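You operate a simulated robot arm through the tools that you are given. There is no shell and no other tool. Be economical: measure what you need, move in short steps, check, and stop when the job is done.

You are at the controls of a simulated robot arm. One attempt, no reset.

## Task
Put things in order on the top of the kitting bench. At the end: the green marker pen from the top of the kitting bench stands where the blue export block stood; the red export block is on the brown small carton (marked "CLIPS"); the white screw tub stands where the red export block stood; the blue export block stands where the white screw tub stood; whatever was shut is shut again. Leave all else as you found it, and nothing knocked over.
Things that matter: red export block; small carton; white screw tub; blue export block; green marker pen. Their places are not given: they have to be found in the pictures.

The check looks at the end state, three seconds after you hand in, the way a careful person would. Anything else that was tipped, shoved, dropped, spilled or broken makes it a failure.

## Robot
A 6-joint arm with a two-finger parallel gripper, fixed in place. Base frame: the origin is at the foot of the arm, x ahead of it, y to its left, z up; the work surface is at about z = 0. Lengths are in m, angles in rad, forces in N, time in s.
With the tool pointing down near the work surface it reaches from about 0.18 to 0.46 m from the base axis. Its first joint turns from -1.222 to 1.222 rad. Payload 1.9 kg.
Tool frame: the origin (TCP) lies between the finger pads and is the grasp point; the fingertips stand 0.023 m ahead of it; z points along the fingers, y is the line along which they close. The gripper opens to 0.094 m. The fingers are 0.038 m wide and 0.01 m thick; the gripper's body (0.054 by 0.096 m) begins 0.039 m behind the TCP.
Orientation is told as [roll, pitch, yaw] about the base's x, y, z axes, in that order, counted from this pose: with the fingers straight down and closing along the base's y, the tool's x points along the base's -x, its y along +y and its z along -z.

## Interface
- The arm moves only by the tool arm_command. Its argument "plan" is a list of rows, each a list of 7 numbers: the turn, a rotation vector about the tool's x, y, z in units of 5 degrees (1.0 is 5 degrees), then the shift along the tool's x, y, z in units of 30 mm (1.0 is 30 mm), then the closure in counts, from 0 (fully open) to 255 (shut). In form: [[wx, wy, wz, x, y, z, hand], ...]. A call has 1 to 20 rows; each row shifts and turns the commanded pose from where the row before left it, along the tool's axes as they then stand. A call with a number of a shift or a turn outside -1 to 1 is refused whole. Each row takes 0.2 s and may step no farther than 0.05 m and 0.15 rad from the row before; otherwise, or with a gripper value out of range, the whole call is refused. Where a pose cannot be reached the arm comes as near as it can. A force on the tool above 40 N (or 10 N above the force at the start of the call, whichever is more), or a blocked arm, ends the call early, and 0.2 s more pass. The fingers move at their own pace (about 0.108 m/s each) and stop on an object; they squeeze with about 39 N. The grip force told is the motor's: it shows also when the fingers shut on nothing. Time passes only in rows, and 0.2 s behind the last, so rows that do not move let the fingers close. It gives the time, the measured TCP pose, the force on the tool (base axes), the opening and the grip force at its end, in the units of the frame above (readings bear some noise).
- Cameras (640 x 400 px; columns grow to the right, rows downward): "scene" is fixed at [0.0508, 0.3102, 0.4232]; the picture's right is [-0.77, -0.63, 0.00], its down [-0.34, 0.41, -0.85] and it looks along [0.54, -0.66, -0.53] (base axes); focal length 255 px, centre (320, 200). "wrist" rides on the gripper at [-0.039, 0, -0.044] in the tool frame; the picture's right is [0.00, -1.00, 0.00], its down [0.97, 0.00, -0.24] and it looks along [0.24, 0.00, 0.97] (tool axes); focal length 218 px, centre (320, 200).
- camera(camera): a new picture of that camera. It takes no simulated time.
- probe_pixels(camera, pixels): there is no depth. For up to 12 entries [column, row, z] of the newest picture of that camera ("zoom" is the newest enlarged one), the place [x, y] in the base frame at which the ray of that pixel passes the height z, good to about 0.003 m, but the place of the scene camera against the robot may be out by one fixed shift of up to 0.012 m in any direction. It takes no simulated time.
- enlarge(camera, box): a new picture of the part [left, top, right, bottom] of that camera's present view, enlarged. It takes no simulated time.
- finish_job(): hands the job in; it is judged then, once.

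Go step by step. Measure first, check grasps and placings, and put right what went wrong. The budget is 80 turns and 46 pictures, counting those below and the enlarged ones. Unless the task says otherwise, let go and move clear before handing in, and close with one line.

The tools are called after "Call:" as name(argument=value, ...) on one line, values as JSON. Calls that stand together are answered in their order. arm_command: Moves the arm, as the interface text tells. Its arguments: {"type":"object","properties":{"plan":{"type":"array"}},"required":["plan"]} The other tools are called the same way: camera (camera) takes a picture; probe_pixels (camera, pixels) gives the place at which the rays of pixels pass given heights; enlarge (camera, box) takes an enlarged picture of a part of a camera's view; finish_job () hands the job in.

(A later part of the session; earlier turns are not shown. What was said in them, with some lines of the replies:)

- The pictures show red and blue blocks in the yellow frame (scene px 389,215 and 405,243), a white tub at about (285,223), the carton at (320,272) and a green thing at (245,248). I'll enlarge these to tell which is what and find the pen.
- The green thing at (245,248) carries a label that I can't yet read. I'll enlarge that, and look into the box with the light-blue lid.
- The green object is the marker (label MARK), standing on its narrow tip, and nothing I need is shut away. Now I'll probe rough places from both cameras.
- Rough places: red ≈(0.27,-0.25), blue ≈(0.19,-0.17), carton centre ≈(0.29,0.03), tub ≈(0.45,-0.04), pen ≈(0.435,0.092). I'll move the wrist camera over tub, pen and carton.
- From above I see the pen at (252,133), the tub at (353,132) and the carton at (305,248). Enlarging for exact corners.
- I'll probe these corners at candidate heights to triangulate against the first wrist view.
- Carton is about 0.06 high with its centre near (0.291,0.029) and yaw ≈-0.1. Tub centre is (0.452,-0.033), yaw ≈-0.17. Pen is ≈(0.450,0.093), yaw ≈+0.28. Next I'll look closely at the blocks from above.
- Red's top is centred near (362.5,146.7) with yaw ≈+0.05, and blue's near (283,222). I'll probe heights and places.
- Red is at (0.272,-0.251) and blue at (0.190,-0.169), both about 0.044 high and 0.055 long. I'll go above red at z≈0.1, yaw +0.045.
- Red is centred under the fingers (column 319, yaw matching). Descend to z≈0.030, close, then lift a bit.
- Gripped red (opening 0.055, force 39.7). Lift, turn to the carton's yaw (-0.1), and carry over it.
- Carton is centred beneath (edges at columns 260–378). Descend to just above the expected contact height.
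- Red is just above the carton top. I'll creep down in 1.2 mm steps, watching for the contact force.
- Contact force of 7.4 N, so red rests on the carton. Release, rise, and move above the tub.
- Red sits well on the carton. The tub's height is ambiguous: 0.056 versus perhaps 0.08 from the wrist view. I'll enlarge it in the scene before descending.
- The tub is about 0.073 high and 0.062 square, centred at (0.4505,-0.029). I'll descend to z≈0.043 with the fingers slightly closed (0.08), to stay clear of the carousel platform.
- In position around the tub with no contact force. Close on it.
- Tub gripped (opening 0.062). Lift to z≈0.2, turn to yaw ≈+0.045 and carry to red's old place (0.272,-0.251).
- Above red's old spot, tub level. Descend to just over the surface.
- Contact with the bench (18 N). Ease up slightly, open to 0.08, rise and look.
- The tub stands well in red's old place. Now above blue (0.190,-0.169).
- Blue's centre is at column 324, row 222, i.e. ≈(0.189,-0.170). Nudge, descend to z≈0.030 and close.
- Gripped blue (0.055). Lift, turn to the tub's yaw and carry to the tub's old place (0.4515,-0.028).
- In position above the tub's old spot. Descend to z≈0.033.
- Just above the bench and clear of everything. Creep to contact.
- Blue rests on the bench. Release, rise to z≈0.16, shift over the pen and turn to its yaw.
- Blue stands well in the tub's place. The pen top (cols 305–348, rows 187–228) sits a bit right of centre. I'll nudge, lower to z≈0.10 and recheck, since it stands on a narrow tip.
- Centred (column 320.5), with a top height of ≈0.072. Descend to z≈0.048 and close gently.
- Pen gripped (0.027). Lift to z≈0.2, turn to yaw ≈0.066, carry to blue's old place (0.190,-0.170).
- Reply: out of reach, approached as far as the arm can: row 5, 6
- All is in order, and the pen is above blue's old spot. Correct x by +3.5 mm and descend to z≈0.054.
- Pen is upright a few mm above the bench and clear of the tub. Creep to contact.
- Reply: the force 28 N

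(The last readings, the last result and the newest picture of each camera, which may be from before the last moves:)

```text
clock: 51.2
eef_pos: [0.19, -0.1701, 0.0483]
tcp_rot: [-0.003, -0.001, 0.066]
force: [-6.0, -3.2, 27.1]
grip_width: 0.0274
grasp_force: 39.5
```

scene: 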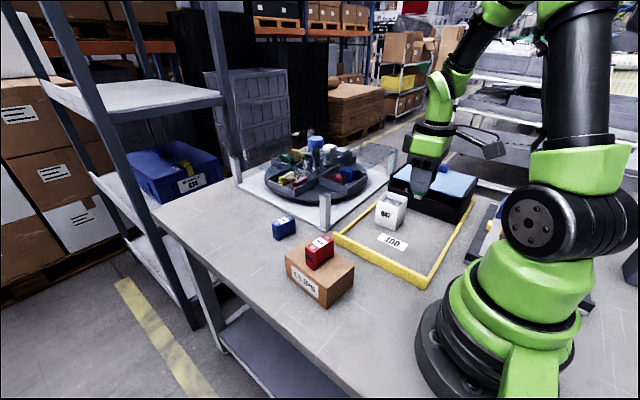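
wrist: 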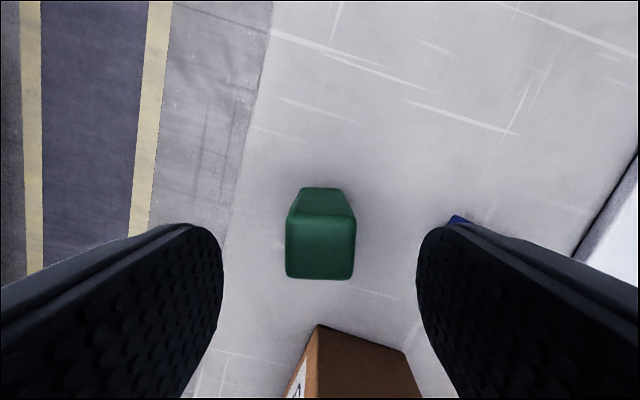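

Contact with the bench (27 N). Back off half a millimetre, open slowly, then rise.

Call:
arm_command(plan=[[0, 0, 0, 0, 0, -0.025, 255], [0, 0, 0, 0, 0, 0, 255], [0, 0, 0, 0, 0, 0, 165], [0, 0, 0, 0, 0, 0, 130], [0, 0, 0, 0, 0, 0, 90], [0, 0, 0, 0, 0, 0, 70], [0, 0, 0, 0, 0, -0.4, 70], [0, 0, 0, 0, 0, -0.9, 70], [0, 0, 0, 0, 0, -0.95, 70], [0, 0, 0, 0, 0, -0.95, 70], [0, 0, 0, 0, 0, -0.95, 70], [0, 0, 0, 0, 0, 0, 0]])

Call:
camera(camera="wrist")

Call:
camera(camera="scene")

Call:
enlarge(camera="scene", box=[225, 150, 455, 310])

```text
clock: 53.8
eef_pos: [0.1882, -0.1723, 0.1732]
tcp_rot: [0.0, -0.001, 0.067]
force: [-0.8, 0.3, -1.3]
grip_width: 0.094
grasp_force: 0.0
```

```text
11 pictures are left
```

wrist: 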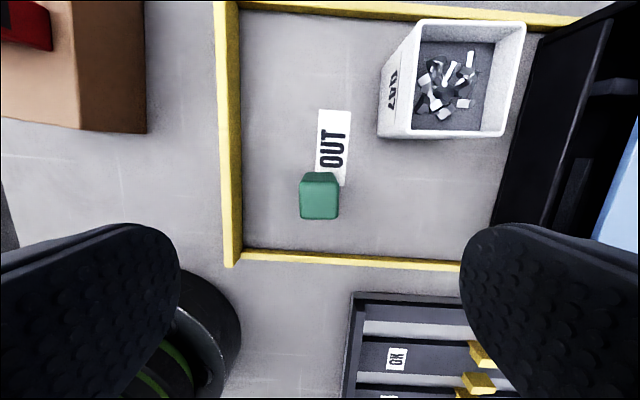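

```text
10 pictures are left
```

scene: 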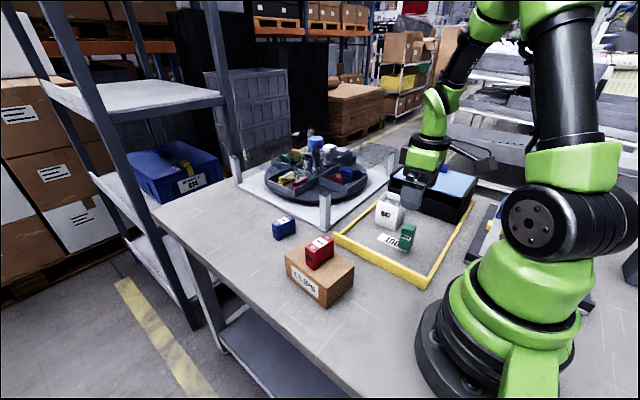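

```text
2.50 times, centred on (340, 230) of scene
```

zoom: 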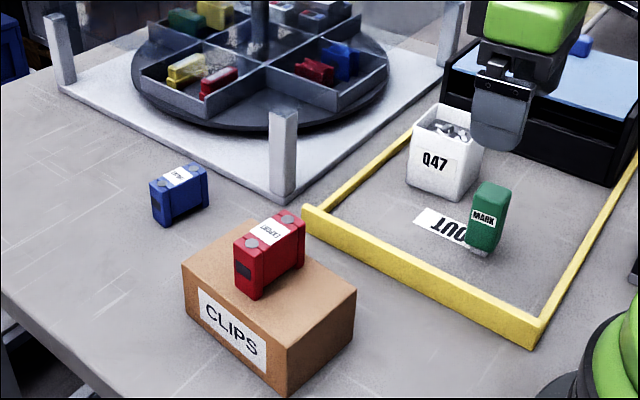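

The pictures show every thing upright in its new place: pen at blue's spot (408,238), tub at red's (391,213), blue at the tub's (284,228), red on the carton (319,251). The gripper is open and clear, so I'm handing in.

Call:
finish_job()

```text
The job is handed in.
```

I've handed the job in: red is on the CLIPS carton, and the tub, blue block and green pen stand upright in their new places. Nothing was knocked over, and nothing shut had to be opened.
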